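You operate a simulated robot arm through the tools that you are given. There is no shell and no other tool. Be economical: measure what you need, move in short steps, check, and stop when the job is done.

You are at the controls of a simulated robot arm. One attempt, no reset.

## Task
Take block 52 off line, uncap its port and vent it.
Fine: blue shut, black open, red shut, stand the cap in the white tray, then the right yellow-tipped handle open till the air stops; leave it open.

Only the result counts: the job must be done as asked and must still hold three seconds after the hand-in. Knocking over, shifting, dropping, spilling or breaking anything else fails it. A push-on lid holds only when it is set on centred and level and pressed home; a screw cap is set on level and turned clockwise until tight.

## Robot
A 7-joint arm with a two-finger gripper on a trunk, on a base that drives. Base frame: it is fixed to the floor where the robot stands at the start and does not move with it; the origin is under the middle of the robot, x ahead of it, y to its left, z up; the surface under the hand at the start is at about z = 95. Units: cm, degrees, N and s.
With the tool pointing down near the work surface it reaches from about 10 to 50 cm from the robot's upright axis, wherever it stands. Its first joint turns from -143.0 to 143.0 degrees. Places, roughly: black handle of the left wide block [70, 20, 140]; blue-tipped handle of the left wide block [70, 20, 140]; brown-faced cap (3x3x3 cm) [80, 10, 130]; left wide block [70, 30, 140]; red-tipped handle of the left wide block [60, 30, 140]; right yellow-tipped handle of the left wide block [70, 20, 130]; tray [60, 10, 100]; tube end beside the left wide block [80, 10, 130]. Payload 1.47 kg.
The TCP is the grasp point between the finger pads, 1.6 cm short of the fingertips. In the tool frame z runs along the fingers and y along their closing line. Largest opening 8.7 cm; the body of the gripper starts 5.5 cm behind the TCP.
Orientation is told as [roll, pitch, yaw] about the base's x, y, z axes, in that order, counted from this pose: with the fingers straight down and closing along the base's y, the tool's x points along the base's -x, its y along +y and its z along -z.

## Interface
- The arm moves only by the tool nudge_tool. Its argument "motion" is one flat list of numbers, 7 for each row, row after row: the turn, a rotation vector about the base's x, y, z in degrees, then the shift along the base's x, y, z in mm, then the closure, from 0 (fully open) to 1 (shut). In form: [rx, ry, rz, x, y, z, claw, rx, ry, rz, x, y, z, claw, ...]. A call has 1 to 8 rows; each row shifts and turns the commanded pose from where the row before left it. A row lasts 0.2 s, in which the tool goes at most 5 cm and 8.6 degrees; a call with a longer step from one row to the next is refused whole, and so is a gripper value outside its range. Where a pose cannot be reached the arm comes as near as it can. A force on the tool above 90 N (or 10 N above the force at the start of the call, whichever is more), or a blocked arm, ends the call early, and 0.2 s more pass. Each finger travels about 4.5 cm/s and halts on what it meets, pressing with about 28 N; the grip force reading is that of the motor and also rises with nothing between the fingers. The clock runs only during rows and for 0.2 s after the last one: add rows that do not move to give the fingers time. It gives the time, the measured TCP pose, the force on the tool (base axes), the opening and the grip force at its end, in the units of the frame above (readings bear some noise), with the torque about the TCP (base axes, N m) and any sound that the robot's microphone picked up.
- Cameras (640 x 400 px; columns grow to the right, rows downward): "scene" is now at [14.39, 2.74, 172.46]; the picture's right is [0.35, -0.94, 0.00], its down [-0.68, -0.25, -0.69] and it looks along [0.65, 0.24, -0.72] (base axes); focal length 256 px, centre (320, 200). "wrist" rides on the gripper at [7.3, 1.1, -9] in the tool frame; the picture's right is [-0.16, 0.99, 0.00], its down [-0.72, -0.12, -0.68] and it looks along [-0.67, -0.11, 0.73] (tool axes); focal length 247 px, centre (320, 200). There is no depth. A picture from a camera that has moved, and an enlarged one, comes with that camera's place and axes in the base frame and with its lens.
- get_image(camera): a new picture of that camera. No time passes.
- slide_trunk(by): slides the trunk up (or, below 0, down) by that many cm; the arm and the scene camera ride with it, the base frame stays. It gives what a move gives, with no picture.
- steer(legs): drives the robot by 1 to 6 legs, each [ahead, left, turn to the left] in cm, cm and degrees, along the robot's own axes; the way and the turn of a leg run together, so that a leg with both is an arc; at most 150 cm and 180 degrees a leg. The arm and the cameras ride along, it lands a little off, and it stops where it bumps. It gives what a move gives.
- turn_head(pan, tilt): turns the head with the scene camera to pan (to the left, within 86 degrees either way) and tilt (down, from -29 to 69), counted from straight ahead of the robot. It gives what a move gives.
- inspect(camera, box): a new picture of the part [left, top, right, bottom] of that camera's present view, enlarged. No time passes.
- job_done(): hands the job in; it is judged then, once.

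Go step by step. Nothing tells you exact positions but the pictures and the camera data: compare them with the known pose of the tool, close in by small moves and look again before you grip or let go. The budget is 120 turns and 90 pictures, counting those below and the enlarged ones. Unless the task says otherwise, let go and move clear before handing in, and close with one line.

The tools are called after "Emit:" as name(argument=value, ...) on one line, values as JSON. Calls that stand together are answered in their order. nudge_tool: Moves the arm, as the interface text tells. Its arguments: {"type":"object","properties":{"motion":{"type":"array"}},"required":["motion"]} The other tools are called the same way: slide_trunk (by) slides the trunk up or down; steer (legs) drives the base; turn_head (pan, tilt) turns the head that bears the scene camera; get_image (camera) takes a picture; inspect (camera, box) takes an enlarged picture of a part of a camera's view; job_done () hands the job in.

At the start:

```text
time: 0.0
eef_pos: [47.36, 3.93, 100.02]
tcp_rot: [0.0, 0.0, -0.1]
wrist_force: [0.2, -0.1, -0.7]
wrist_torque: [0.01, 0.01, -0.01]
grip_width: 8.68
grip_force: 0.1
trunk travel left (down, up): [-106.3, 17.7]
robot x, y, heading: [0.21, -0.25, 0.1]
head pan, tilt: [20.5, 46.2]
```

scene: 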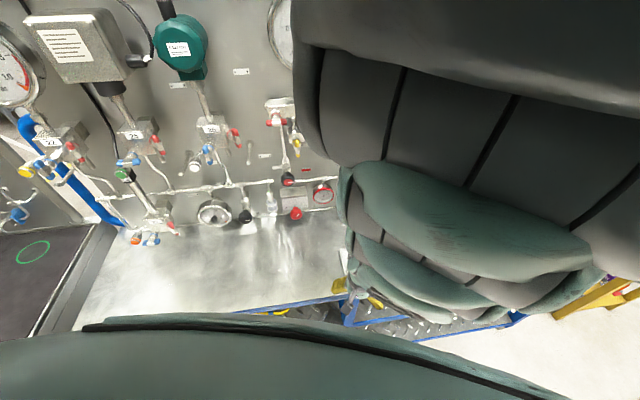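
wrist: 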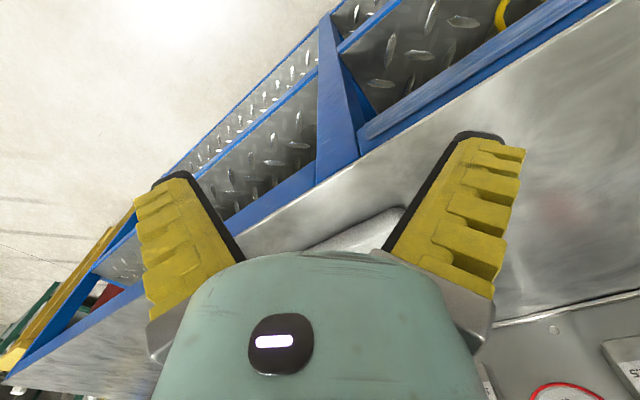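

I see a panel with several valve blocks; I need to find which one bears label 52. I zoom in on the left part of the scene.

Emit:
inspect(camera="scene", box=[0, 80, 200, 250])

Emit:
inspect(camera="scene", box=[160, 80, 350, 250])

```text
2.35 times, centred on (100, 165) of scene
camera zoom: at [14.39, 2.74, 172.46], right [0.35, -0.94, 0.0], down [-0.68, -0.25, -0.69], along [0.65, 0.24, -0.72], focal length 603 px, centre (838, 282)
```

zoom: 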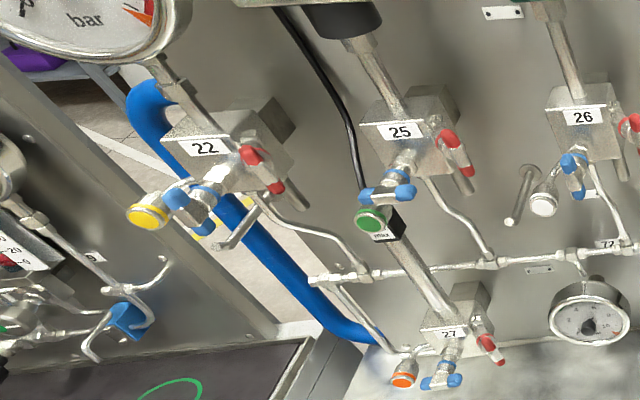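

```text
2.35 times, centred on (255, 165) of scene
camera zoom: at [14.39, 2.74, 172.46], right [0.35, -0.94, 0.0], down [-0.68, -0.25, -0.69], along [0.65, 0.24, -0.72], focal length 603 px, centre (473, 282)
```

zoom: 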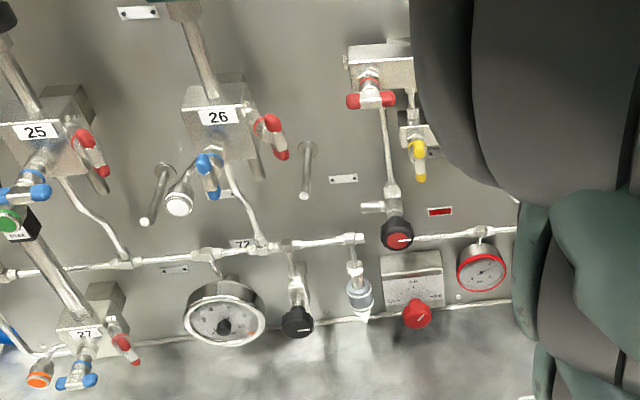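

The wide block is behind the forearm in the picture. I move the arm to the right and back, up off the bench, to uncover it.

Emit:
nudge_tool(motion=[0, 0, 0, -10, -30, 30, 0, 0, 0, 0, -10, -40, 20, 0, 0, 0, 0, -10, -40, 10, 0, 0, 0, 0, -10, -40, 0, 0, 0, 0, 0, -10, -40, 0, 0, 0, 0, 0, -10, -40, 0, 0, 0, 0, 0, 0, -40, 0, 0, 0, 0, 0, 0, -30, 0, 0])

Emit:
get_image(camera="scene")

```text
time: 1.8
eef_pos: [41.3, -26.28, 106.23]
tcp_rot: [0.0, 0.0, 0.0]
wrist_force: [-0.3, 0.2, -0.7]
wrist_torque: [-0.03, -0.04, -0.04]
grip_width: 8.71
grip_force: 0.1
trunk travel left (down, up): [-106.3, 17.7]
robot x, y, heading: [0.3, -0.01, 0.0]
head pan, tilt: [20.5, 46.2]
```

```text
85 pictures are left
camera scene: at [14.4, 2.74, 172.46], right [0.35, -0.94, 0.0], down [-0.68, -0.25, -0.69], along [0.65, 0.24, -0.72], focal length 256 px, centre (320, 200)
```

scene: 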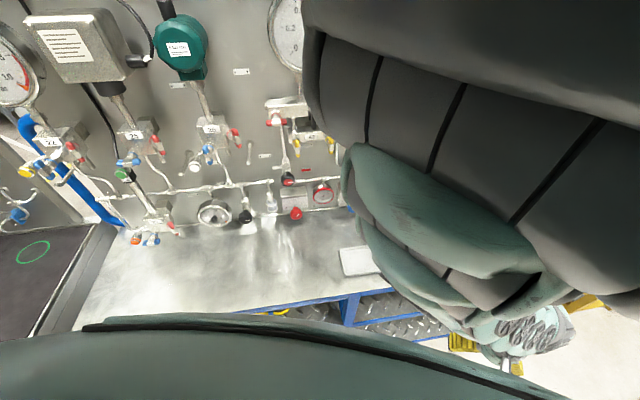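

The upper arm still hides the block. I'll turn the robot right and pan the head left so that the arm leaves the view.

Emit:
steer(legs=[[0, 0, -35]])

Emit:
turn_head(pan=55, tilt=32)

Emit:
get_image(camera="scene")

```text
time: 3.9
eef_pos: [18.48, -45.29, 106.26]
tcp_rot: [0.0, 0.1, -35.2]
wrist_force: [0.9, 0.7, 0.3]
wrist_torque: [0.01, 0.02, -0.01]
grip_width: 8.71
grip_force: 0.1
trunk travel left (down, up): [-106.3, 17.7]
robot x, y, heading: [-0.17, -0.03, -35.2]
head pan, tilt: [20.5, 46.2]
```

```text
time: 4.9
eef_pos: [18.68, -45.17, 106.2]
tcp_rot: [-0.1, 0.0, -35.2]
wrist_force: [-0.5, 0.6, -0.5]
wrist_torque: [-0.01, -0.03, 0.02]
grip_width: 8.67
grip_force: 0.0
trunk travel left (down, up): [-106.3, 17.7]
robot x, y, heading: [0.19, -0.24, -35.1]
head pan, tilt: [55.0, 32.0]
```

```text
84 pictures are left
camera scene: at [13.43, -6.08, 172.53], right [-0.24, -0.97, 0.0], down [-0.69, 0.17, -0.7], along [0.68, -0.17, -0.72], focal length 256 px, centre (320, 200)
```

scene: 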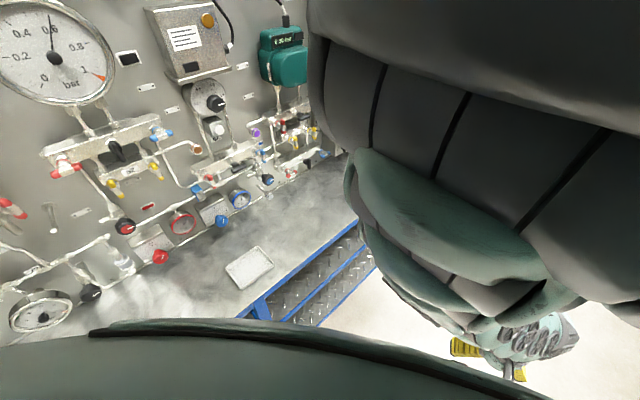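

The wide block with the black handle is now visible; the head may not have been settled in that picture, so I look again.

Emit:
get_image(camera="scene")

```text
83 pictures are left
camera scene: at [13.43, -6.08, 172.53], right [-0.24, -0.97, 0.0], down [-0.69, 0.17, -0.7], along [0.68, -0.17, -0.72], focal length 256 px, centre (320, 200)
```

scene: 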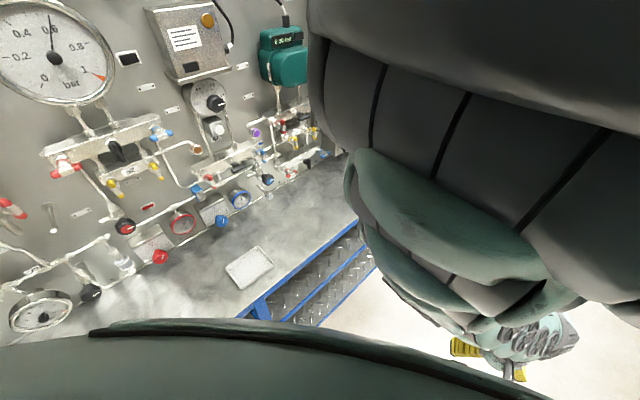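

The head reading says 55/32 but the view has not changed. I inspect the wide block as it is.

Emit:
inspect(camera="scene", box=[30, 90, 220, 210])

Emit:
inspect(camera="scene", box=[170, 90, 340, 200])

Emit:
turn_head(pan=40, tilt=35)

Emit:
get_image(camera="scene")

```text
3.33 times, centred on (125, 150) of scene
camera zoom: at [13.43, -6.08, 172.53], right [-0.24, -0.97, 0.0], down [-0.69, 0.17, -0.7], along [0.68, -0.17, -0.72], focal length 855 px, centre (970, 367)
```

zoom: 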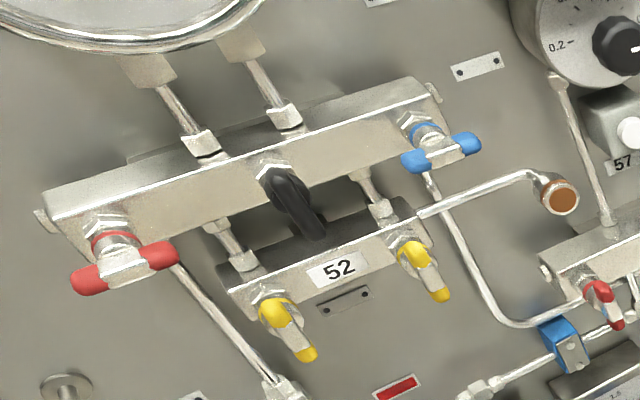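

```text
3.64 times, centred on (255, 145) of scene
camera zoom: at [13.43, -6.08, 172.53], right [-0.24, -0.97, 0.0], down [-0.69, 0.17, -0.7], along [0.68, -0.17, -0.72], focal length 932 px, centre (556, 400)
```

zoom: 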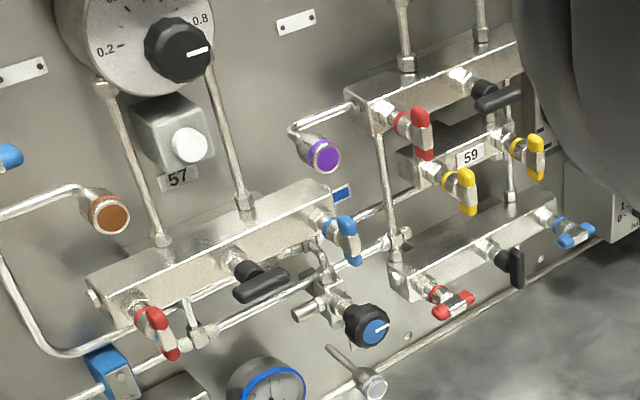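

```text
time: 5.7
eef_pos: [18.61, -45.37, 106.29]
tcp_rot: [0.0, 0.0, -35.2]
wrist_force: [1.0, 0.3, -0.3]
wrist_torque: [-0.01, 0.01, -0.02]
grip_width: 8.68
grip_force: 0.1
trunk travel left (down, up): [-106.3, 17.7]
robot x, y, heading: [0.09, 0.1, -35.3]
head pan, tilt: [40.0, 35.0]
```

```text
80 pictures are left
camera scene: at [13.44, -6.09, 172.56], right [-0.24, -0.97, 0.0], down [-0.69, 0.17, -0.7], along [0.68, -0.17, -0.71], focal length 256 px, centre (320, 200)
```

scene: 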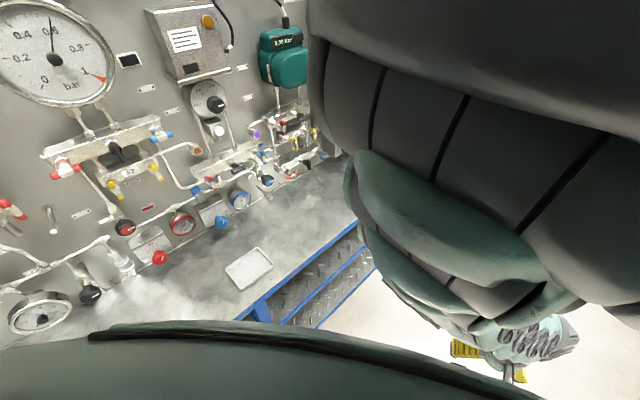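

The wide block carries label 52. Blue and red are horizontal (on line), black and both yellows are vertical, and the brown cap is on a tube to the right. The panel normal is about azimuth 29°, so I turn the robot to face it square.

Emit:
steer(legs=[[0, 0, 64]])

Emit:
get_image(camera="wrist")

```text
time: 8.9
eef_pos: [48.93, -2.75, 106.35]
tcp_rot: [0.0, 0.0, 29.3]
wrist_force: [-0.5, 0.5, 0.6]
wrist_torque: [-0.02, -0.02, 0.02]
grip_width: 8.7
grip_force: 0.0
trunk travel left (down, up): [-106.3, 17.7]
robot x, y, heading: [-0.19, 0.1, 29.4]
head pan, tilt: [40.0, 35.0]
```

```text
79 pictures are left
camera wrist: at [41.97, -5.36, 115.21], right [-0.34, 0.94, 0.0], down [0.69, 0.25, 0.68], along [0.64, 0.23, -0.73], focal length 247 px, centre (320, 200)
```

wrist: 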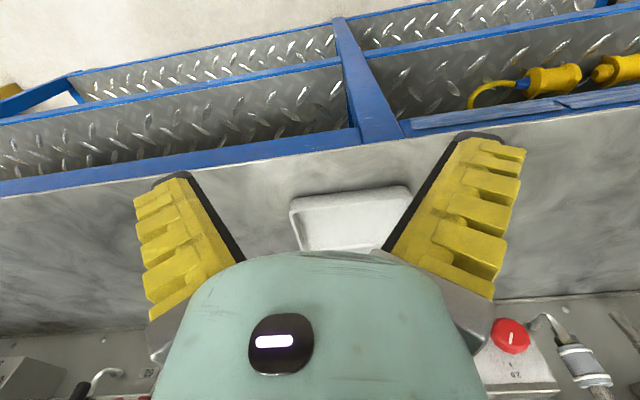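

The tray is on the bench at about (60, 5). I swing the tool to horizontal facing the panel (camera on the left side) while raising it.

Emit:
nudge_tool(motion=[6.74, -1.9, -4.95, 3, 1, 30, 0.3, 6.74, -1.9, -4.95, 3, 1, 30, 0.3, 6.74, -1.9, -4.95, 3, 1, 30, 0.3, 6.74, -1.9, -4.95, 3, 1, 25, 0.3, 6.74, -1.9, -4.95, 3, 1, 25, 0.3, 6.74, -1.9, -4.95, 3, 1, 25, 0.3, 6.74, -1.9, -4.95, 3, 1, 25, 0.3, 6.74, -1.9, -4.95, 3, 1, 25, 0.3])

Emit:
nudge_tool(motion=[6.74, -1.9, -4.95, 4, 2, 25, 0.3, 6.74, -1.9, -4.95, 4, 2, 25, 0.3, 6.74, -1.9, -4.95, 4, 2, 25, 0.3, 6.74, -1.9, -4.95, 4, 2, 25, 0.3, 6.74, -1.9, -4.95, 4, 2, 25, 0.3, 6.74, -1.9, -4.95, 4, 2, 20, 0.3, 0, 0, 0, 0, 0, 0, 0.3])

Emit:
get_image(camera="wrist")

Emit:
get_image(camera="scene")

```text
time: 10.7
eef_pos: [51.29, -1.85, 127.94]
tcp_rot: [52.6, -18.9, -22.8]
wrist_force: [-0.5, 0.8, -0.1]
wrist_torque: [-0.01, 0.01, 0.0]
grip_width: 6.53
grip_force: 3.2
trunk travel left (down, up): [-106.3, 17.7]
robot x, y, heading: [0.03, 0.07, 29.0]
head pan, tilt: [40.0, 35.0]
```

```text
time: 12.3
eef_pos: [53.7, -0.92, 142.27]
tcp_rot: [90.1, 0.2, -60.9]
wrist_force: [0.2, -0.6, 0.5]
wrist_torque: [0.04, 0.0, -0.01]
grip_width: 6.55
grip_force: 3.3
trunk travel left (down, up): [-106.3, 17.7]
robot x, y, heading: [0.24, -0.27, 29.0]
head pan, tilt: [40.0, 35.0]
```

```text
78 pictures are left
camera wrist: at [42.32, 1.0, 143.48], right [0.08, -0.14, 0.99], down [-0.24, -0.96, -0.12], along [0.97, -0.23, -0.11], focal length 247 px, centre (320, 200)
```

wrist: 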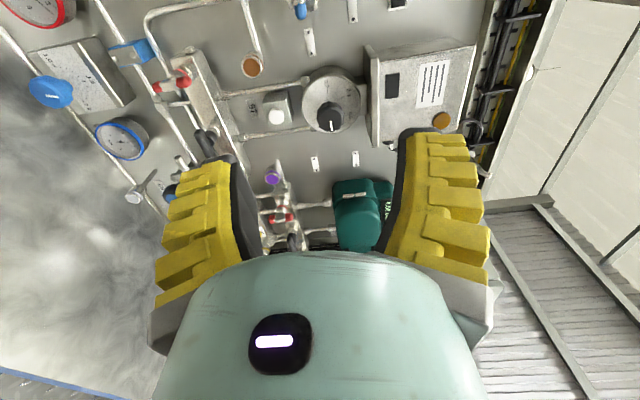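

```text
77 pictures are left
camera scene: at [9.85, 9.09, 170.96], right [0.83, -0.56, 0.0], down [-0.47, -0.7, -0.54], along [0.3, 0.44, -0.84], focal length 256 px, centre (320, 200)
```

scene: 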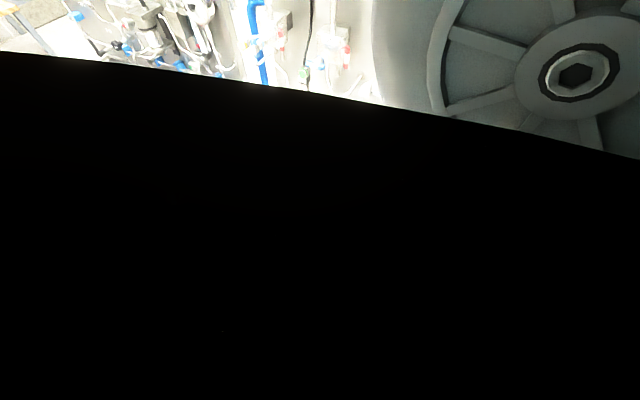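

The orientation came out right and the brown cap triangulates to about (76.5, 11.5, 133.4). I slide left parallel to the panel to see block 52's handles.

Emit:
nudge_tool(motion=[0, 0, 0, -21, 37, 0, 0.3, 0, 0, 0, -21, 37, 0, 0.3, 0, 0, 0, -21, 37, 0, 0.3, 0, 0, 0, -20, 37, 0, 0.3])

Emit:
get_image(camera="wrist")

```text
time: 13.3
eef_pos: [45.33, 14.09, 142.31]
tcp_rot: [90.1, 0.0, -60.8]
wrist_force: [-0.1, 0.0, -0.1]
wrist_torque: [0.0, -0.03, 0.03]
grip_width: 6.51
grip_force: 2.7
trunk travel left (down, up): [-106.3, 17.7]
robot x, y, heading: [-0.05, 0.16, 29.2]
head pan, tilt: [40.0, 35.0]
```

```text
76 pictures are left
camera wrist: at [34.0, 15.99, 143.44], right [0.08, -0.14, 0.99], down [-0.24, -0.96, -0.12], along [0.97, -0.23, -0.11], focal length 247 px, centre (320, 200)
```

wrist: 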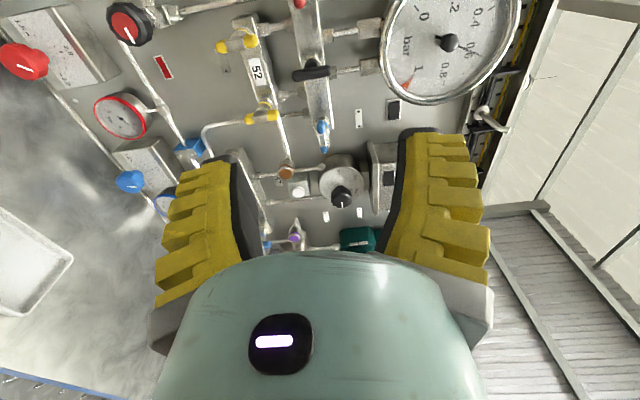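

Emit:
inspect(camera="wrist", box=[180, 0, 380, 190])

```text
2.11 times, centred on (280, 95) of wrist
camera zoom: at [34.0, 15.99, 143.44], right [0.08, -0.14, 0.99], down [-0.24, -0.96, -0.12], along [0.97, -0.23, -0.11], focal length 520 px, centre (404, 421)
```

zoom: 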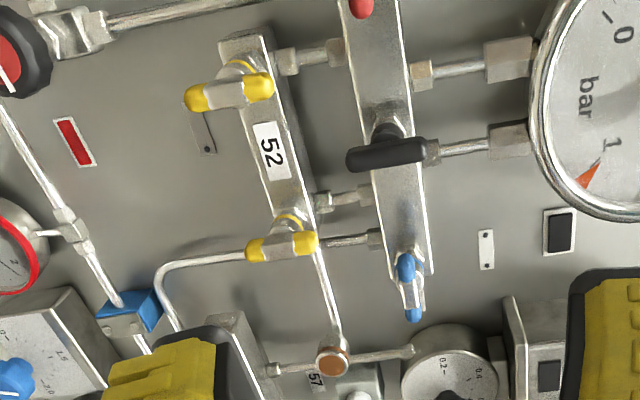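

The blue T handle lies along the panel at about (71, 16.5, 141). I move in front of it, about 12 cm short.

Emit:
nudge_tool(motion=[0, 0, 0, 39, -9, -3, 0.3, 0, 0, 0, 39, -9, -3, 0.3, 0, 0, 0, 39, -8, -3, 0.3, 0, 0, 0, 39, -8, -4, 0.3])

Emit:
get_image(camera="wrist")

```text
time: 14.3
eef_pos: [61.04, 10.56, 140.9]
tcp_rot: [90.1, 0.2, -60.8]
wrist_force: [0.4, 0.5, -0.1]
wrist_torque: [0.0, 0.0, -0.01]
grip_width: 6.54
grip_force: 3.7
trunk travel left (down, up): [-106.3, 17.7]
robot x, y, heading: [-0.24, -0.33, 29.2]
head pan, tilt: [40.0, 35.0]
```

```text
74 pictures are left
camera wrist: at [49.67, 12.52, 142.04], right [0.08, -0.14, 0.99], down [-0.24, -0.96, -0.12], along [0.97, -0.23, -0.11], focal length 247 px, centre (320, 200)
```

wrist: 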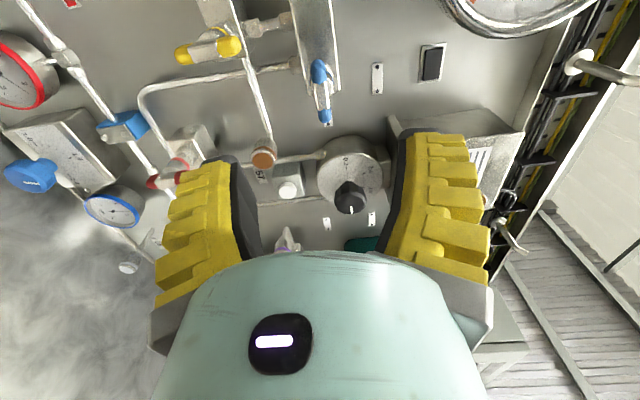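

Blue now triangulates to (72.3, 16.5, 141.0). I advance 7 cm and check.

Emit:
nudge_tool(motion=[0, 0, 0, 31, 16, 0, 0.3, 0, 0, 0, 31, 16, 0, 0.3])

Emit:
get_image(camera="wrist")

```text
time: 14.9
eef_pos: [67.03, 13.92, 140.95]
tcp_rot: [90.1, 0.1, -60.6]
wrist_force: [-0.7, -0.3, 0.8]
wrist_torque: [0.0, -0.01, 0.01]
grip_width: 6.51
grip_force: 3.0
trunk travel left (down, up): [-106.3, 17.7]
robot x, y, heading: [-0.03, 0.04, 29.0]
head pan, tilt: [40.0, 35.0]
```

```text
73 pictures are left
camera wrist: at [55.65, 15.76, 142.09], right [0.08, -0.14, 0.99], down [-0.24, -0.96, -0.12], along [0.97, -0.23, -0.11], focal length 247 px, centre (320, 200)
```

wrist: 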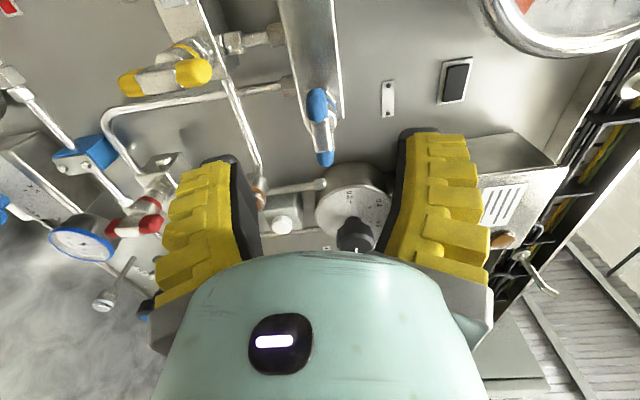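

The bar is centred between the fingers. I advance the last 5.5 cm and close on the bar.

Emit:
nudge_tool(motion=[0, 0, 0, 25, 13, 0, 0.3, 0, 0, 0, 24, 12, 0, 0.3, 0, 0, 0, 0, 0, 0, 0.3])

Emit:
get_image(camera="wrist")

```text
time: 15.7
eef_pos: [71.84, 16.46, 140.78]
tcp_rot: [90.1, 0.0, -60.7]
wrist_force: [0.3, -0.3, -0.4]
wrist_torque: [0.0, -0.01, -0.03]
grip_width: 6.53
grip_force: 2.9
trunk travel left (down, up): [-106.3, 17.7]
robot x, y, heading: [0.12, -0.2, 29.1]
head pan, tilt: [40.0, 35.0]
```

```text
72 pictures are left
camera wrist: at [60.54, 18.38, 142.01], right [0.08, -0.14, 0.99], down [-0.24, -0.96, -0.12], along [0.97, -0.23, -0.11], focal length 247 px, centre (320, 200)
```

wrist: 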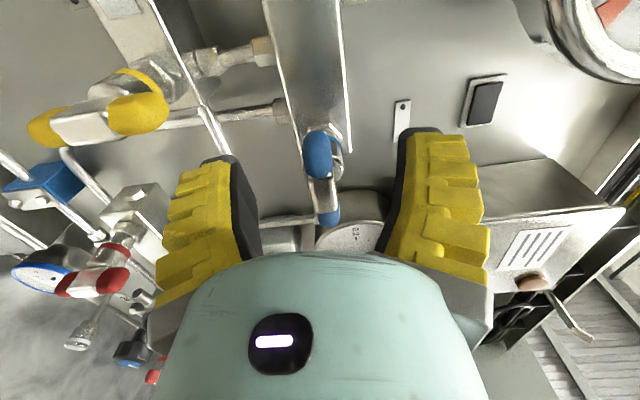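

The bar sits at the grasp point. I close.

Emit:
nudge_tool(motion=[0, 0, 0, 0, 0, 0, 0.6, 0, 0, 0, 0, 0, 0, 0.8, 0, 0, 0, 0, 0, 0, 1, 0, 0, 0, 0, 0, 0, 1, 0, 0, 0, 0, 0, 0, 1])

Emit:
get_image(camera="wrist")

```text
time: 16.9
eef_pos: [71.91, 16.43, 141.03]
tcp_rot: [90.2, 0.0, -60.7]
wrist_force: [-12.2, -3.1, 7.2]
wrist_torque: [-0.01, -0.07, 0.1]
grip_width: 0.93
grip_force: 29.5
trunk travel left (down, up): [-106.3, 17.7]
robot x, y, heading: [0.08, 0.32, 29.5]
head pan, tilt: [40.0, 35.0]
```

```text
71 pictures are left
camera wrist: at [60.5, 18.31, 142.11], right [0.07, -0.14, 0.99], down [-0.24, -0.96, -0.12], along [0.97, -0.23, -0.1], focal length 247 px, centre (320, 200)
```

wrist: 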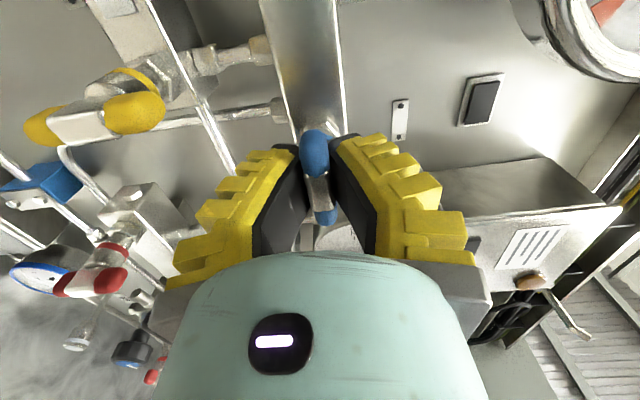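

Gripped at 0.93 cm. I try turning clockwise about 25° and watch the torque.

Emit:
nudge_tool(motion=[7.3, 4.1, 0, 0, 0, 0, 1, 7.3, 4.1, 0, 0, 0, 0, 1, 7.3, 4.1, 0, 0, 0, 0, 1])

Emit:
get_image(camera="wrist")

```text
time: 17.7
eef_pos: [71.91, 16.41, 140.93]
tcp_rot: [90.3, 25.3, -60.6]
wrist_force: [-29.4, -4.7, 14.6]
wrist_torque: [-0.01, -0.12, 0.05]
grip_width: 0.91
grip_force: 30.6
trunk travel left (down, up): [-106.3, 17.7]
robot x, y, heading: [0.14, -0.3, 29.4]
head pan, tilt: [40.0, 35.0]
```

```text
70 pictures are left
camera wrist: at [61.13, 17.26, 145.12], right [0.27, -0.49, 0.83], down [-0.29, -0.86, -0.42], along [0.92, -0.13, -0.38], focal length 247 px, centre (320, 200)
```

wrist: 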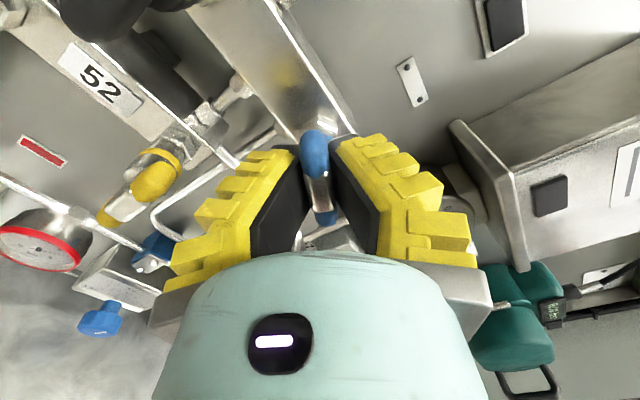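

The handle follows with little torque, but some side force builds. I relieve it slightly and continue to 90°.

Emit:
nudge_tool(motion=[7.3, 4.1, 0, -2.2, 0, 1, 1, 7.3, 4.1, 0, 0, 0, 0, 1, 7.3, 4.1, 0, 0, 0, 0, 1, 7.3, 4.1, 0, 0, 0, 0, 1])

```text
time: 18.7
eef_pos: [71.78, 16.35, 141.08]
tcp_rot: [89.8, 58.7, -61.0]
wrist_force: [-9.0, -0.6, 6.3]
wrist_torque: [-0.21, 0.18, -0.18]
grip_width: 0.61
grip_force: 30.1
trunk travel left (down, up): [-106.3, 17.7]
robot x, y, heading: [0.22, 0.03, 29.3]
head pan, tilt: [40.0, 35.0]
```

The grip width changed, so I look before going on.

Emit:
get_image(camera="wrist")

```text
69 pictures are left
camera wrist: at [62.64, 14.35, 147.84], right [0.45, -0.81, 0.38], down [-0.46, -0.57, -0.68], along [0.76, 0.13, -0.63], focal length 247 px, centre (320, 200)
```

wrist: 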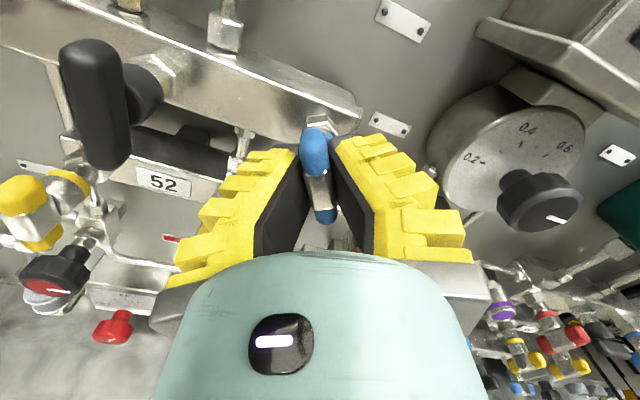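

The bar still follows the fingers, now about 59° round. I continue to 90°.

Emit:
nudge_tool(motion=[6.8, 3.8, 0, 0, 0, 0, 1, 6.8, 3.8, 0, 0, 0, 0, 1, 6.8, 3.8, 0, 0, 0, 0, 1, 6.8, 3.8, 0, 0, 0, 0, 1, 0, 0, 0, 0, 0, 0, 1])

Emit:
get_image(camera="wrist")

```text
time: 19.9
eef_pos: [71.83, 16.38, 140.99]
tcp_rot: [46.9, 89.9, -103.8]
wrist_force: [-9.5, 0.1, 1.9]
wrist_torque: [-0.12, 0.12, 0.03]
grip_width: 0.59
grip_force: 30.0
trunk travel left (down, up): [-106.3, 17.7]
robot x, y, heading: [-0.06, 0.16, 29.1]
head pan, tilt: [40.0, 35.0]
```

```text
68 pictures are left
camera wrist: at [64.58, 10.9, 148.28], right [0.48, -0.86, -0.16], down [-0.65, -0.23, -0.72], along [0.59, 0.45, -0.67], focal length 247 px, centre (320, 200)
```

wrist: 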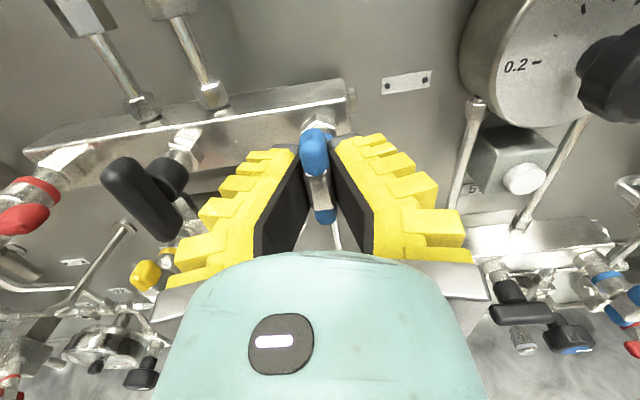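

At 90° the bar is vertical. I probe a few degrees further to feel for the stop.

Emit:
nudge_tool(motion=[4.4, 2.4, 0, 0, 0, 0, 1, 0, 0, 0, 0, 0, 0, 1])

```text
time: 20.5
eef_pos: [71.77, 16.33, 140.86]
tcp_rot: [-88.7, 85.1, 120.5]
wrist_force: [-7.9, -0.2, -1.2]
wrist_torque: [-0.5, -0.16, 0.04]
grip_width: 0.68
grip_force: 29.8
trunk travel left (down, up): [-106.3, 17.7]
robot x, y, heading: [0.3, 0.02, 29.7]
head pan, tilt: [40.0, 35.0]
```

Torque rose to about 0.5 N·m, so the stop is at 90° and blue is shut. I ease back, open and withdraw.

Emit:
nudge_tool(motion=[-4.2, -2.3, 0, 0, 0, 0, 1, 0, 0, 0, 0, 0, 0, 0.6, 0, 0, 0, 0, 0, 0, 0.3, 0, 0, 0, 0, 0, 0, 0.3, 0, 0, 0, -40, -22, 0, 0.3, 0, 0, 0, -40, -22, 0, 0.3])

Emit:
get_image(camera="wrist")

```text
time: 21.9
eef_pos: [63.7, 11.91, 141.09]
tcp_rot: [10.9, 89.9, -139.9]
wrist_force: [0.3, 1.4, 0.0]
wrist_torque: [0.01, 0.01, -0.01]
grip_width: 6.54
grip_force: 2.5
trunk travel left (down, up): [-106.3, 17.7]
robot x, y, heading: [-0.27, -0.04, 29.3]
head pan, tilt: [40.0, 35.0]
```

```text
67 pictures are left
camera wrist: at [56.5, 6.49, 148.42], right [0.48, -0.86, -0.16], down [-0.65, -0.23, -0.72], along [0.59, 0.45, -0.67], focal length 247 px, centre (320, 200)
```

wrist: 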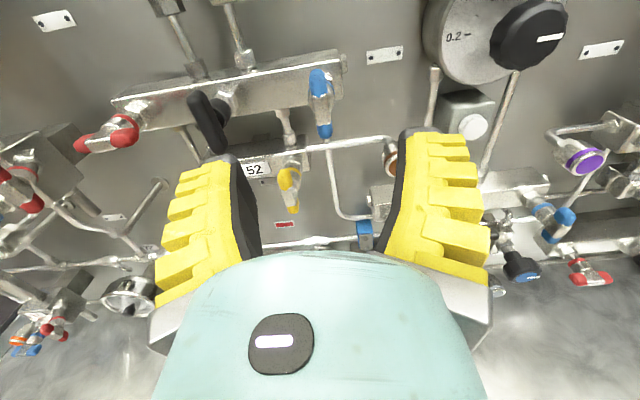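

Blue is now vertical. Black triangulates to about (67.7, 24.4, 141.2) and red to about (63.4, 31.9, 141.2). I slide in front of black.

Emit:
nudge_tool(motion=[0, 0, 0, -22, 39, 0, 0.3, 0, 0, 0, -22, 39, 0, 0.3, 0, 0, 0, 26, 14, 0, 0.3])

Emit:
get_image(camera="wrist")

```text
time: 22.7
eef_pos: [61.88, 21.08, 141.1]
tcp_rot: [134.3, 90.0, -16.3]
wrist_force: [-0.1, 0.1, -0.7]
wrist_torque: [0.0, -0.01, -0.03]
grip_width: 6.57
grip_force: 3.1
trunk travel left (down, up): [-106.3, 17.7]
robot x, y, heading: [0.02, -0.52, 29.0]
head pan, tilt: [40.0, 35.0]
```

```text
66 pictures are left
camera wrist: at [54.64, 15.65, 148.38], right [0.48, -0.86, -0.16], down [-0.65, -0.23, -0.72], along [0.59, 0.45, -0.67], focal length 247 px, centre (320, 200)
```

wrist: 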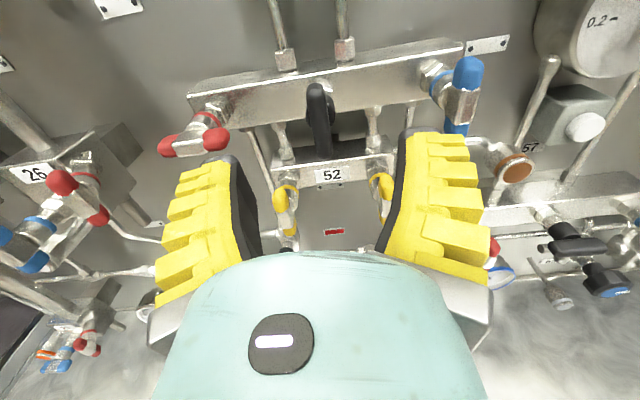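

Black is centred at (67.8, 24.3, 141.1). I narrow the fingers a bit, advance and close on it.

Emit:
nudge_tool(motion=[0, 0, 0, 0, 0, 0, 0.5, 0, 0, 0, 20, 11, 0, 0.5, 0, 0, 0, 20, 11, 0, 0.5, 0, 0, 0, 18, 11, 0, 0.5, 0, 0, 0, 0, 0, 0, 0.8, 0, 0, 0, 0, 0, 0, 1, 0, 0, 0, 0, 0, 0, 1, 0, 0, 0, 0, 0, 0, 1])

Emit:
get_image(camera="wrist")

```text
time: 24.5
eef_pos: [67.7, 24.34, 141.0]
tcp_rot: [-109.8, 89.8, 99.5]
wrist_force: [-8.6, 1.9, 2.7]
wrist_torque: [0.02, -0.08, 0.01]
grip_width: 1.36
grip_force: 29.6
trunk travel left (down, up): [-106.3, 17.7]
robot x, y, heading: [-0.21, -0.09, 29.2]
head pan, tilt: [40.0, 35.0]
```

```text
65 pictures are left
camera wrist: at [60.46, 18.88, 148.26], right [0.48, -0.86, -0.16], down [-0.65, -0.23, -0.72], along [0.59, 0.45, -0.67], focal length 247 px, centre (320, 200)
```

wrist: 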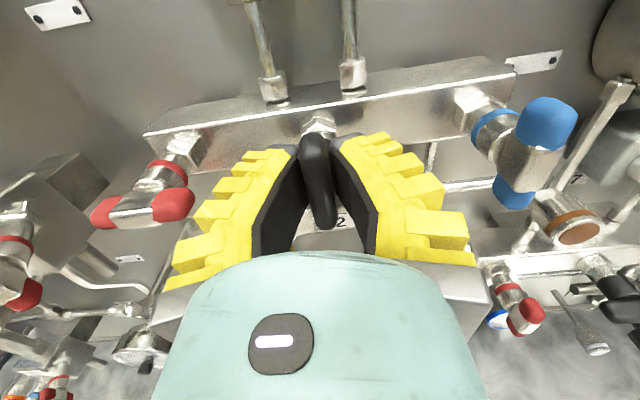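

Gripped. I turn it counter-clockwise 25° and check the torque.

Emit:
nudge_tool(motion=[-7.3, -4.1, 0, 0, 0, 0, 1, -7.3, -4.1, 0, 0, 0, 0, 1, -7.3, -4.1, 0, 0, 0, 0, 1])

```text
time: 25.3
eef_pos: [67.72, 24.46, 140.93]
tcp_rot: [90.1, 64.9, -60.6]
wrist_force: [-32.0, -3.2, 8.2]
wrist_torque: [0.19, -0.12, 0.16]
grip_width: 1.3
grip_force: 29.7
trunk travel left (down, up): [-106.3, 17.7]
robot x, y, heading: [0.38, 0.14, 29.2]
head pan, tilt: [40.0, 35.0]
```

It turns freely. I back off 2 mm to relieve the push and continue to 90°.

Emit:
nudge_tool(motion=[-7.3, -4.1, 0, -2, -0.5, 0.5, 1, -7.3, -4.1, 0, 0, 0, 0, 1, -7.3, -4.1, 0, 0, 0, 0, 1, -7.3, -4.1, 0, 0, 0, 0, 1, -7.3, -4.1, 0, 0, 0, 0, 1, -7.3, -4.1, 0, 0, 0, 0, 1, -7.3, -4.1, 0, 0, 0, 0, 1, -5.6, -3.1, 0, 0, 0, 0, 1])

Emit:
get_image(camera="wrist")

```text
time: 27.1
eef_pos: [67.71, 24.36, 141.04]
tcp_rot: [90.0, -0.3, -60.8]
wrist_force: [-5.7, -7.8, -5.2]
wrist_torque: [0.09, 0.01, -0.02]
grip_width: 1.04
grip_force: 30.3
trunk travel left (down, up): [-106.3, 17.7]
robot x, y, heading: [0.26, 0.24, 29.2]
head pan, tilt: [40.0, 35.0]
```

```text
64 pictures are left
camera wrist: at [56.24, 26.25, 142.13], right [0.08, -0.13, 0.99], down [-0.24, -0.96, -0.11], along [0.97, -0.23, -0.1], focal length 247 px, centre (320, 200)
```

wrist: 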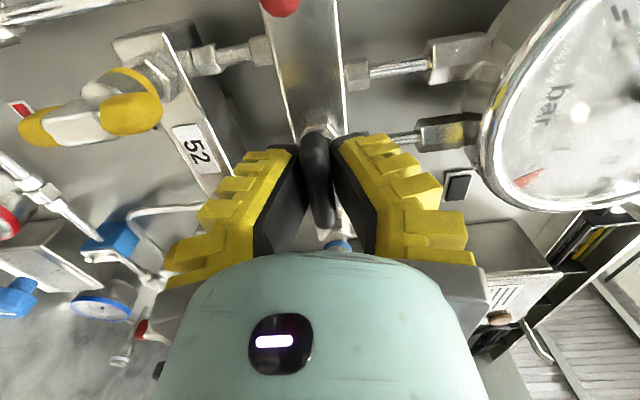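

Black is horizontal now. I probe the stop, then release and withdraw.

Emit:
nudge_tool(motion=[-4.4, -2.4, 0, 0, 0, 0, 1, 0, 0, 0, 0, 0, 0, 1])

Emit:
nudge_tool(motion=[4.2, 2.3, 0, 0, 0, 0, 1, 0, 0, 0, 0, 0, 0, 0.6, 0, 0, 0, 0, 0, 0, 0.4, 0, 0, 0, 0, 0, 0, 0.4, 0, 0, 0, -40, -22, 0, 0.4, 0, 0, 0, -22, 43, 0, 0.4, 0, 0, 0, -21, 38, 0, 0.4])

Emit:
get_image(camera="wrist")

```text
time: 27.7
eef_pos: [67.52, 24.27, 140.95]
tcp_rot: [90.0, -5.1, -60.8]
wrist_force: [-20.4, -14.7, 2.4]
wrist_torque: [0.18, 0.1, -0.18]
grip_width: 0.88
grip_force: 29.8
trunk travel left (down, up): [-106.3, 17.7]
robot x, y, heading: [-0.08, -0.35, 29.5]
head pan, tilt: [40.0, 35.0]
```

```text
time: 29.3
eef_pos: [59.24, 30.24, 141.06]
tcp_rot: [90.0, -0.4, -60.9]
wrist_force: [0.4, -0.7, 0.0]
wrist_torque: [-0.01, -0.01, 0.01]
grip_width: 5.76
grip_force: 3.5
trunk travel left (down, up): [-106.3, 17.7]
robot x, y, heading: [0.4, -0.22, 29.1]
head pan, tilt: [40.0, 35.0]
```

```text
63 pictures are left
camera wrist: at [47.9, 32.21, 142.21], right [0.07, -0.13, 0.99], down [-0.24, -0.96, -0.11], along [0.97, -0.23, -0.1], focal length 247 px, centre (320, 200)
```

wrist: 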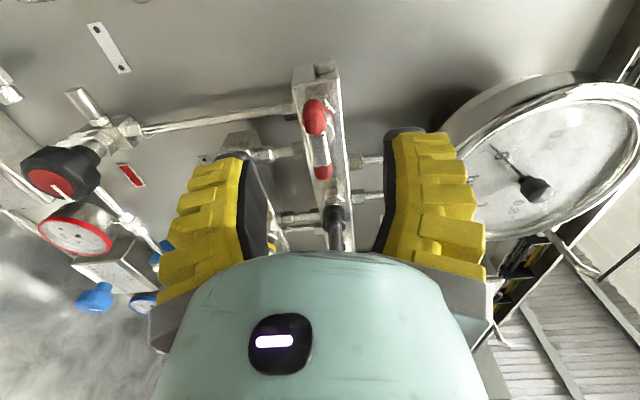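

Red sits at about (63.4, 32.1, 141.0). I advance and grip it.

Emit:
nudge_tool(motion=[0, 0, 0, 20, 9, 0, 0.4, 0, 0, 0, 20, 8, 0, 0.4, 0, 0, 0, 0, 0, 0, 0.7, 0, 0, 0, 0, 0, 0, 1, 0, 0, 0, 0, 0, 0, 1, 0, 0, 0, 0, 0, 0, 1])

Emit:
get_image(camera="wrist")

```text
time: 30.7
eef_pos: [63.13, 32.04, 141.06]
tcp_rot: [89.9, -0.2, -60.6]
wrist_force: [-19.5, -4.6, 5.4]
wrist_torque: [0.02, -0.08, 0.4]
grip_width: 1.06
grip_force: 28.1
trunk travel left (down, up): [-106.3, 17.7]
robot x, y, heading: [-0.03, 0.19, 29.2]
head pan, tilt: [40.0, 35.0]
```

```text
62 pictures are left
camera wrist: at [51.74, 33.91, 142.11], right [0.08, -0.13, 0.99], down [-0.24, -0.96, -0.11], along [0.97, -0.22, -0.1], focal length 247 px, centre (320, 200)
```

wrist: 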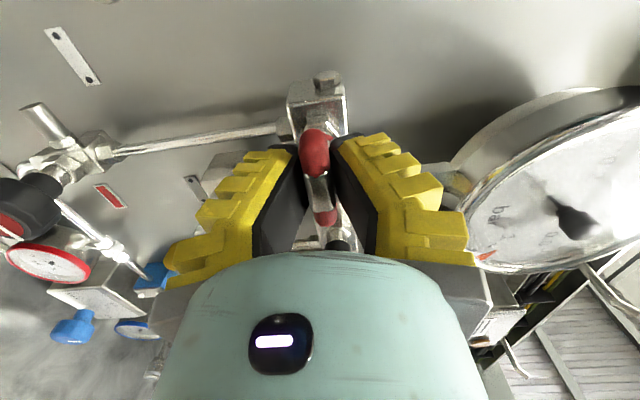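

Gripped. I turn red clockwise, first 25° with a slight back-off, then on to 90°.

Emit:
nudge_tool(motion=[7.3, 4.1, 0, -2, 0, 0.5, 1, 7.3, 4.1, 0, 0, 0, 0, 1, 7.3, 4.1, 0, 0, 0, 0, 1])

Emit:
nudge_tool(motion=[7.3, 4.1, 0, 0, 0, 0, 1, 7.3, 4.1, 0, 0, 0, 0, 1, 7.3, 4.1, 0, 0, 0, 0, 1, 7.3, 4.1, 0, 0, 0, 0, 1, 7.3, 4.1, 0, 0, 0, 0, 1, 7.3, 4.1, 0, 0, 0, 0, 1, 7.3, 4.1, 0, 0, 0, 0, 1, 5.6, 3.1, 0, 0, 0, 0, 1])

Emit:
get_image(camera="wrist")

```text
time: 31.5
eef_pos: [63.14, 32.0, 141.09]
tcp_rot: [89.9, 24.9, -60.5]
wrist_force: [-20.1, -5.6, 2.7]
wrist_torque: [-0.01, -0.14, 0.23]
grip_width: 0.62
grip_force: 29.9
trunk travel left (down, up): [-106.3, 17.7]
robot x, y, heading: [-0.16, 0.08, 29.3]
head pan, tilt: [40.0, 35.0]
```

```text
time: 33.3
eef_pos: [63.01, 32.01, 140.95]
tcp_rot: [15.3, 89.8, -135.3]
wrist_force: [-19.2, 0.9, -3.6]
wrist_torque: [-0.27, 0.28, 0.07]
grip_width: 0.59
grip_force: 30.2
trunk travel left (down, up): [-106.3, 17.7]
robot x, y, heading: [-0.2, -0.17, 29.3]
head pan, tilt: [40.0, 35.0]
```

```text
61 pictures are left
camera wrist: at [55.78, 26.57, 148.29], right [0.48, -0.86, -0.16], down [-0.65, -0.23, -0.72], along [0.58, 0.45, -0.67], focal length 247 px, centre (320, 200)
```

wrist: 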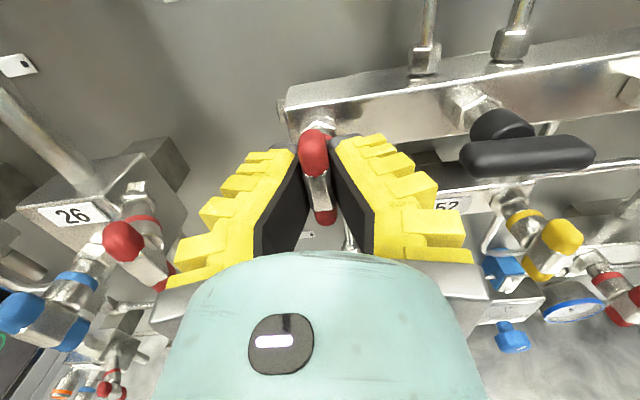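

Red is vertical; I probe its stop. Black appears a few degrees short of level, so I will check it afterwards.

Emit:
nudge_tool(motion=[4.4, 2.4, 0, 0, 0, 0, 1, 0, 0, 0, 0, 0, 0, 1])

Emit:
inspect(camera="wrist", box=[280, 60, 640, 280])

```text
time: 33.9
eef_pos: [62.86, 31.98, 141.08]
tcp_rot: [-88.9, 85.2, 120.4]
wrist_force: [-16.3, 4.5, -6.4]
wrist_torque: [-0.49, -0.08, 0.14]
grip_width: 0.59
grip_force: 29.9
trunk travel left (down, up): [-106.3, 17.7]
robot x, y, heading: [-0.22, -0.03, 29.5]
head pan, tilt: [40.0, 35.0]
```

```text
1.78 times, centred on (460, 170) of wrist
camera zoom: at [56.08, 26.01, 148.17], right [0.48, -0.85, -0.24], down [-0.68, -0.18, -0.71], along [0.56, 0.5, -0.66], focal length 439 px, centre (71, 253)
```

zoom: 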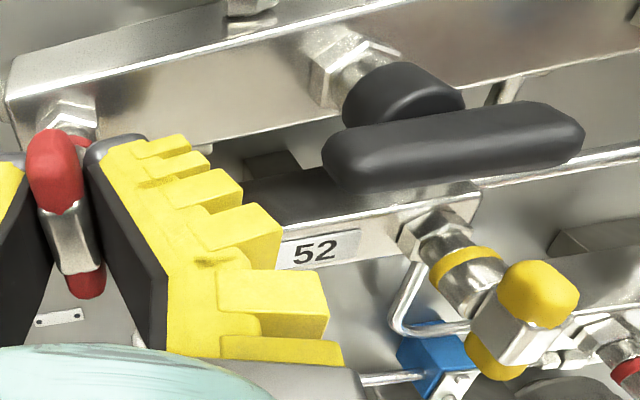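

Red's stop is felt at 90°. I release, back off and move in front of black to check its angle.

Emit:
nudge_tool(motion=[-4.2, -2.3, 0, 0, 0, 0, 1, 0, 0, 0, 0, 0, 0, 0.6, 0, 0, 0, 0, 0, 0, 0.4, 0, 0, 0, 0, 0, 0, 0.4, 0, 0, 0, -40, -22, 0, 0.4, 0, 0, 0, -24, -14, 0, 0.4, 0, 0, 0, 22, -39, 0, 0.4, 0, 0, 0, 22, -39, 0, 0.4])

Emit:
get_image(camera="wrist")

```text
time: 35.7
eef_pos: [61.24, 20.58, 141.07]
tcp_rot: [-173.3, 89.8, 36.2]
wrist_force: [0.3, 0.2, -0.2]
wrist_torque: [-0.02, -0.02, -0.03]
grip_width: 5.75
grip_force: 3.8
trunk travel left (down, up): [-106.3, 17.7]
robot x, y, heading: [-0.03, 0.17, 29.4]
head pan, tilt: [40.0, 35.0]
```

```text
59 pictures are left
camera wrist: at [54.02, 15.1, 148.4], right [0.49, -0.86, -0.16], down [-0.65, -0.23, -0.72], along [0.59, 0.45, -0.67], focal length 247 px, centre (320, 200)
```

wrist: 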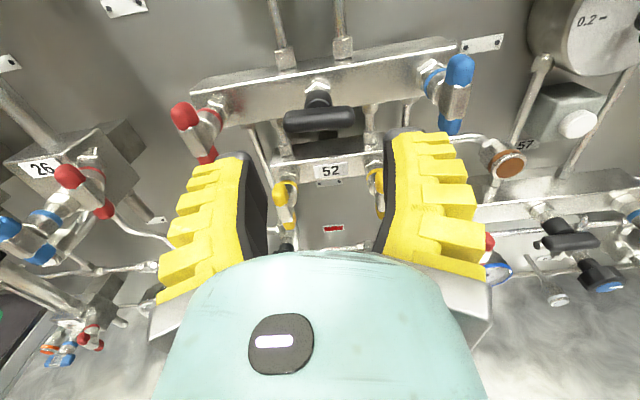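

Let me measure the handle angles in an enlarged view.

Emit:
inspect(camera="wrist", box=[160, 30, 480, 230])

```text
2.00 times, centred on (320, 130) of wrist
camera zoom: at [54.02, 15.1, 148.4], right [0.49, -0.86, -0.16], down [-0.65, -0.23, -0.72], along [0.59, 0.45, -0.67], focal length 494 px, centre (320, 340)
```

zoom: 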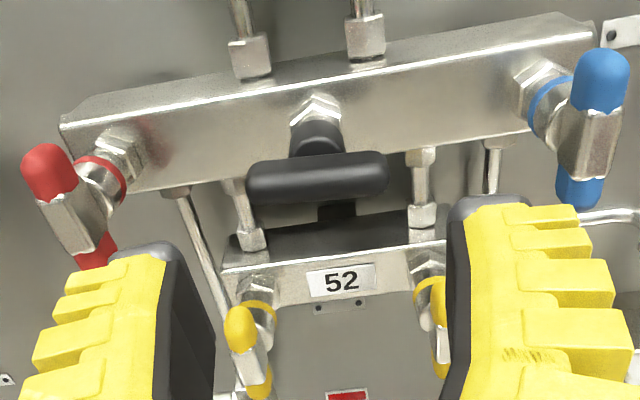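

Black is about 5° short of level. I turn the hand to close vertically and regrip black to push it home against its stop.

Emit:
nudge_tool(motion=[-7.3, -4.1, 0, 0, 0, 0, 0.4, -7.3, -4.1, 0, 0, 0, 0, 0.4, -7.3, -4.1, 0, 0, 0, 0, 0.4, -7.3, -4.1, 0, 0, 0, 0, 0.4, -7.3, -4.1, 0, 0, 0, 0, 0.4, -7.3, -4.1, 0, 0, 0, 0, 0.4, -7.3, -4.1, 0, 0, 0, 0, 0.4, -7.3, -4.1, 0, 0, 0, 0, 0.4])

Emit:
nudge_tool(motion=[-7.3, -4.1, 0, 0, 0, 0, 0.4, -7.3, -4.1, 0, 21, 12, 0, 0.4, -2, -1.1, 0, 21, 12, 0, 0.4, 0, 0, 0, 21, 12, 0, 0.4, 0, 0, 0, 0, 0, 0, 0.8, 0, 0, 0, 0, 0, 0, 1, 0, 0, 0, 0, 0, 0, 1, 0, 0, 0, 0, 0, 0, 1])

Emit:
get_image(camera="wrist")

```text
time: 37.5
eef_pos: [61.25, 20.7, 141.15]
tcp_rot: [90.0, 22.9, -60.6]
wrist_force: [-0.1, 0.6, -0.1]
wrist_torque: [0.01, 0.03, 0.01]
grip_width: 5.71
grip_force: 4.0
trunk travel left (down, up): [-106.3, 17.7]
robot x, y, heading: [-0.35, -0.28, 29.2]
head pan, tilt: [40.0, 35.0]
```

```text
time: 39.3
eef_pos: [67.38, 24.26, 141.08]
tcp_rot: [89.8, 4.0, -60.7]
wrist_force: [-8.3, -4.3, -5.3]
wrist_torque: [-0.1, 0.0, -0.04]
grip_width: 0.87
grip_force: 26.4
trunk travel left (down, up): [-106.3, 17.7]
robot x, y, heading: [-0.03, -0.52, 29.3]
head pan, tilt: [40.0, 35.0]
```

```text
57 pictures are left
camera wrist: at [56.03, 26.05, 142.71], right [0.11, -0.2, 0.97], down [-0.24, -0.96, -0.16], along [0.96, -0.22, -0.16], focal length 247 px, centre (320, 200)
```

wrist: 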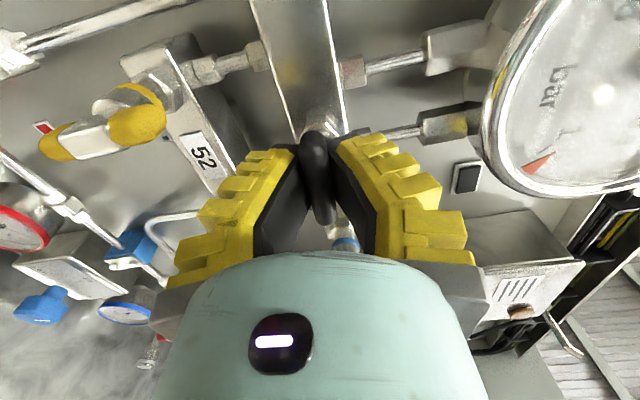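

Gripped at +4°. I turn counter-clockwise another 10° in steps and watch the torque.

Emit:
nudge_tool(motion=[-3.5, -1.95, 0, 0, 0, 0, 1, -3.5, -1.95, 0, 0, 0, 0, 1, 0, 0, 0, 0, 0, 0, 1])

Emit:
nudge_tool(motion=[-3.5, -1.95, 0, 0, 0, 0, 1, -1.75, -1, 0, 0, 0, 0, 1, 0, 0, 0, 0, 0, 0, 1])

```text
time: 40.1
eef_pos: [67.31, 24.2, 140.94]
tcp_rot: [89.9, -4.0, -60.5]
wrist_force: [-13.2, -0.4, -6.3]
wrist_torque: [0.47, 0.3, 0.28]
grip_width: 0.85
grip_force: 30.0
trunk travel left (down, up): [-106.3, 17.7]
robot x, y, heading: [0.39, -0.02, 29.4]
head pan, tilt: [40.0, 35.0]
```

```text
time: 40.9
eef_pos: [67.43, 24.26, 140.94]
tcp_rot: [89.9, -10.1, -60.8]
wrist_force: [-11.3, -3.5, -7.4]
wrist_torque: [0.5, 0.33, 0.09]
grip_width: 1.01
grip_force: 30.4
trunk travel left (down, up): [-106.3, 17.7]
robot x, y, heading: [0.28, 0.05, 29.6]
head pan, tilt: [40.0, 35.0]
```

Torque about 0.6 with the pads slipping, so black is against its stop. I open in place, withdraw and swing the camera back above.

Emit:
nudge_tool(motion=[0, 0, 0, 0, 0, 0, 0.6, 0, 0, 0, 0, 0, 0, 0.3, 0, 0, 0, 0, 0, 0, 0.3, 0, 0, 0, -40, -22, 0, 0.3, 0, 0, 0, -40, -22, 0, 0.3, 7.3, 4.1, 0, 20, -36, 0, 0.3, 7.3, 4.1, 0, 20, -36, 0, 0.3, 7.3, 4.1, 0, 20, -36, 0, 0.3])

Emit:
nudge_tool(motion=[7.3, 4.1, 0, 0, 0, 0, 0.3, 7.3, 4.1, 0, 0, 0, 0, 0.3, 7.3, 4.1, 0, 0, 0, -10, 0.3, 7.3, 4.1, 0, 0, 0, -20, 0.3, 7.3, 4.1, 0, 0, 0, -20, 0.3, 7.3, 4.1, 0, 0, 0, -20, 0.3, 7.3, 4.1, 0, 0, 0, 0, 0.3, 7.3, 4.1, 0, 0, 0, 0, 0.3])

Emit:
get_image(camera="wrist")

```text
time: 42.7
eef_pos: [65.41, 9.08, 141.2]
tcp_rot: [90.0, 15.1, -60.6]
wrist_force: [-0.5, 0.7, -0.2]
wrist_torque: [-0.03, -0.06, -0.02]
grip_width: 6.51
grip_force: 3.0
trunk travel left (down, up): [-106.3, 17.7]
robot x, y, heading: [0.05, -0.47, 29.2]
head pan, tilt: [40.0, 35.0]
```

```text
time: 44.5
eef_pos: [65.47, 9.06, 134.14]
tcp_rot: [90.4, 82.2, -60.2]
wrist_force: [0.1, 0.5, 0.1]
wrist_torque: [-0.01, 0.05, -0.01]
grip_width: 6.55
grip_force: 3.0
trunk travel left (down, up): [-106.3, 17.7]
robot x, y, heading: [-0.28, 0.0, 29.4]
head pan, tilt: [40.0, 35.0]
```

```text
56 pictures are left
camera wrist: at [57.79, 4.43, 141.53], right [0.49, -0.87, -0.02], down [-0.6, -0.32, -0.73], along [0.63, 0.37, -0.68], focal length 247 px, centre (320, 200)
```

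wrist: 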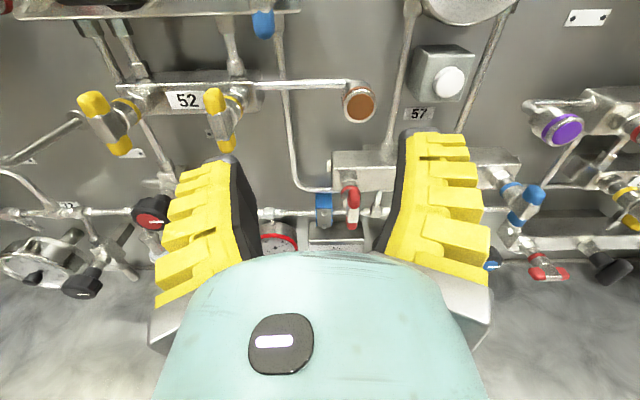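

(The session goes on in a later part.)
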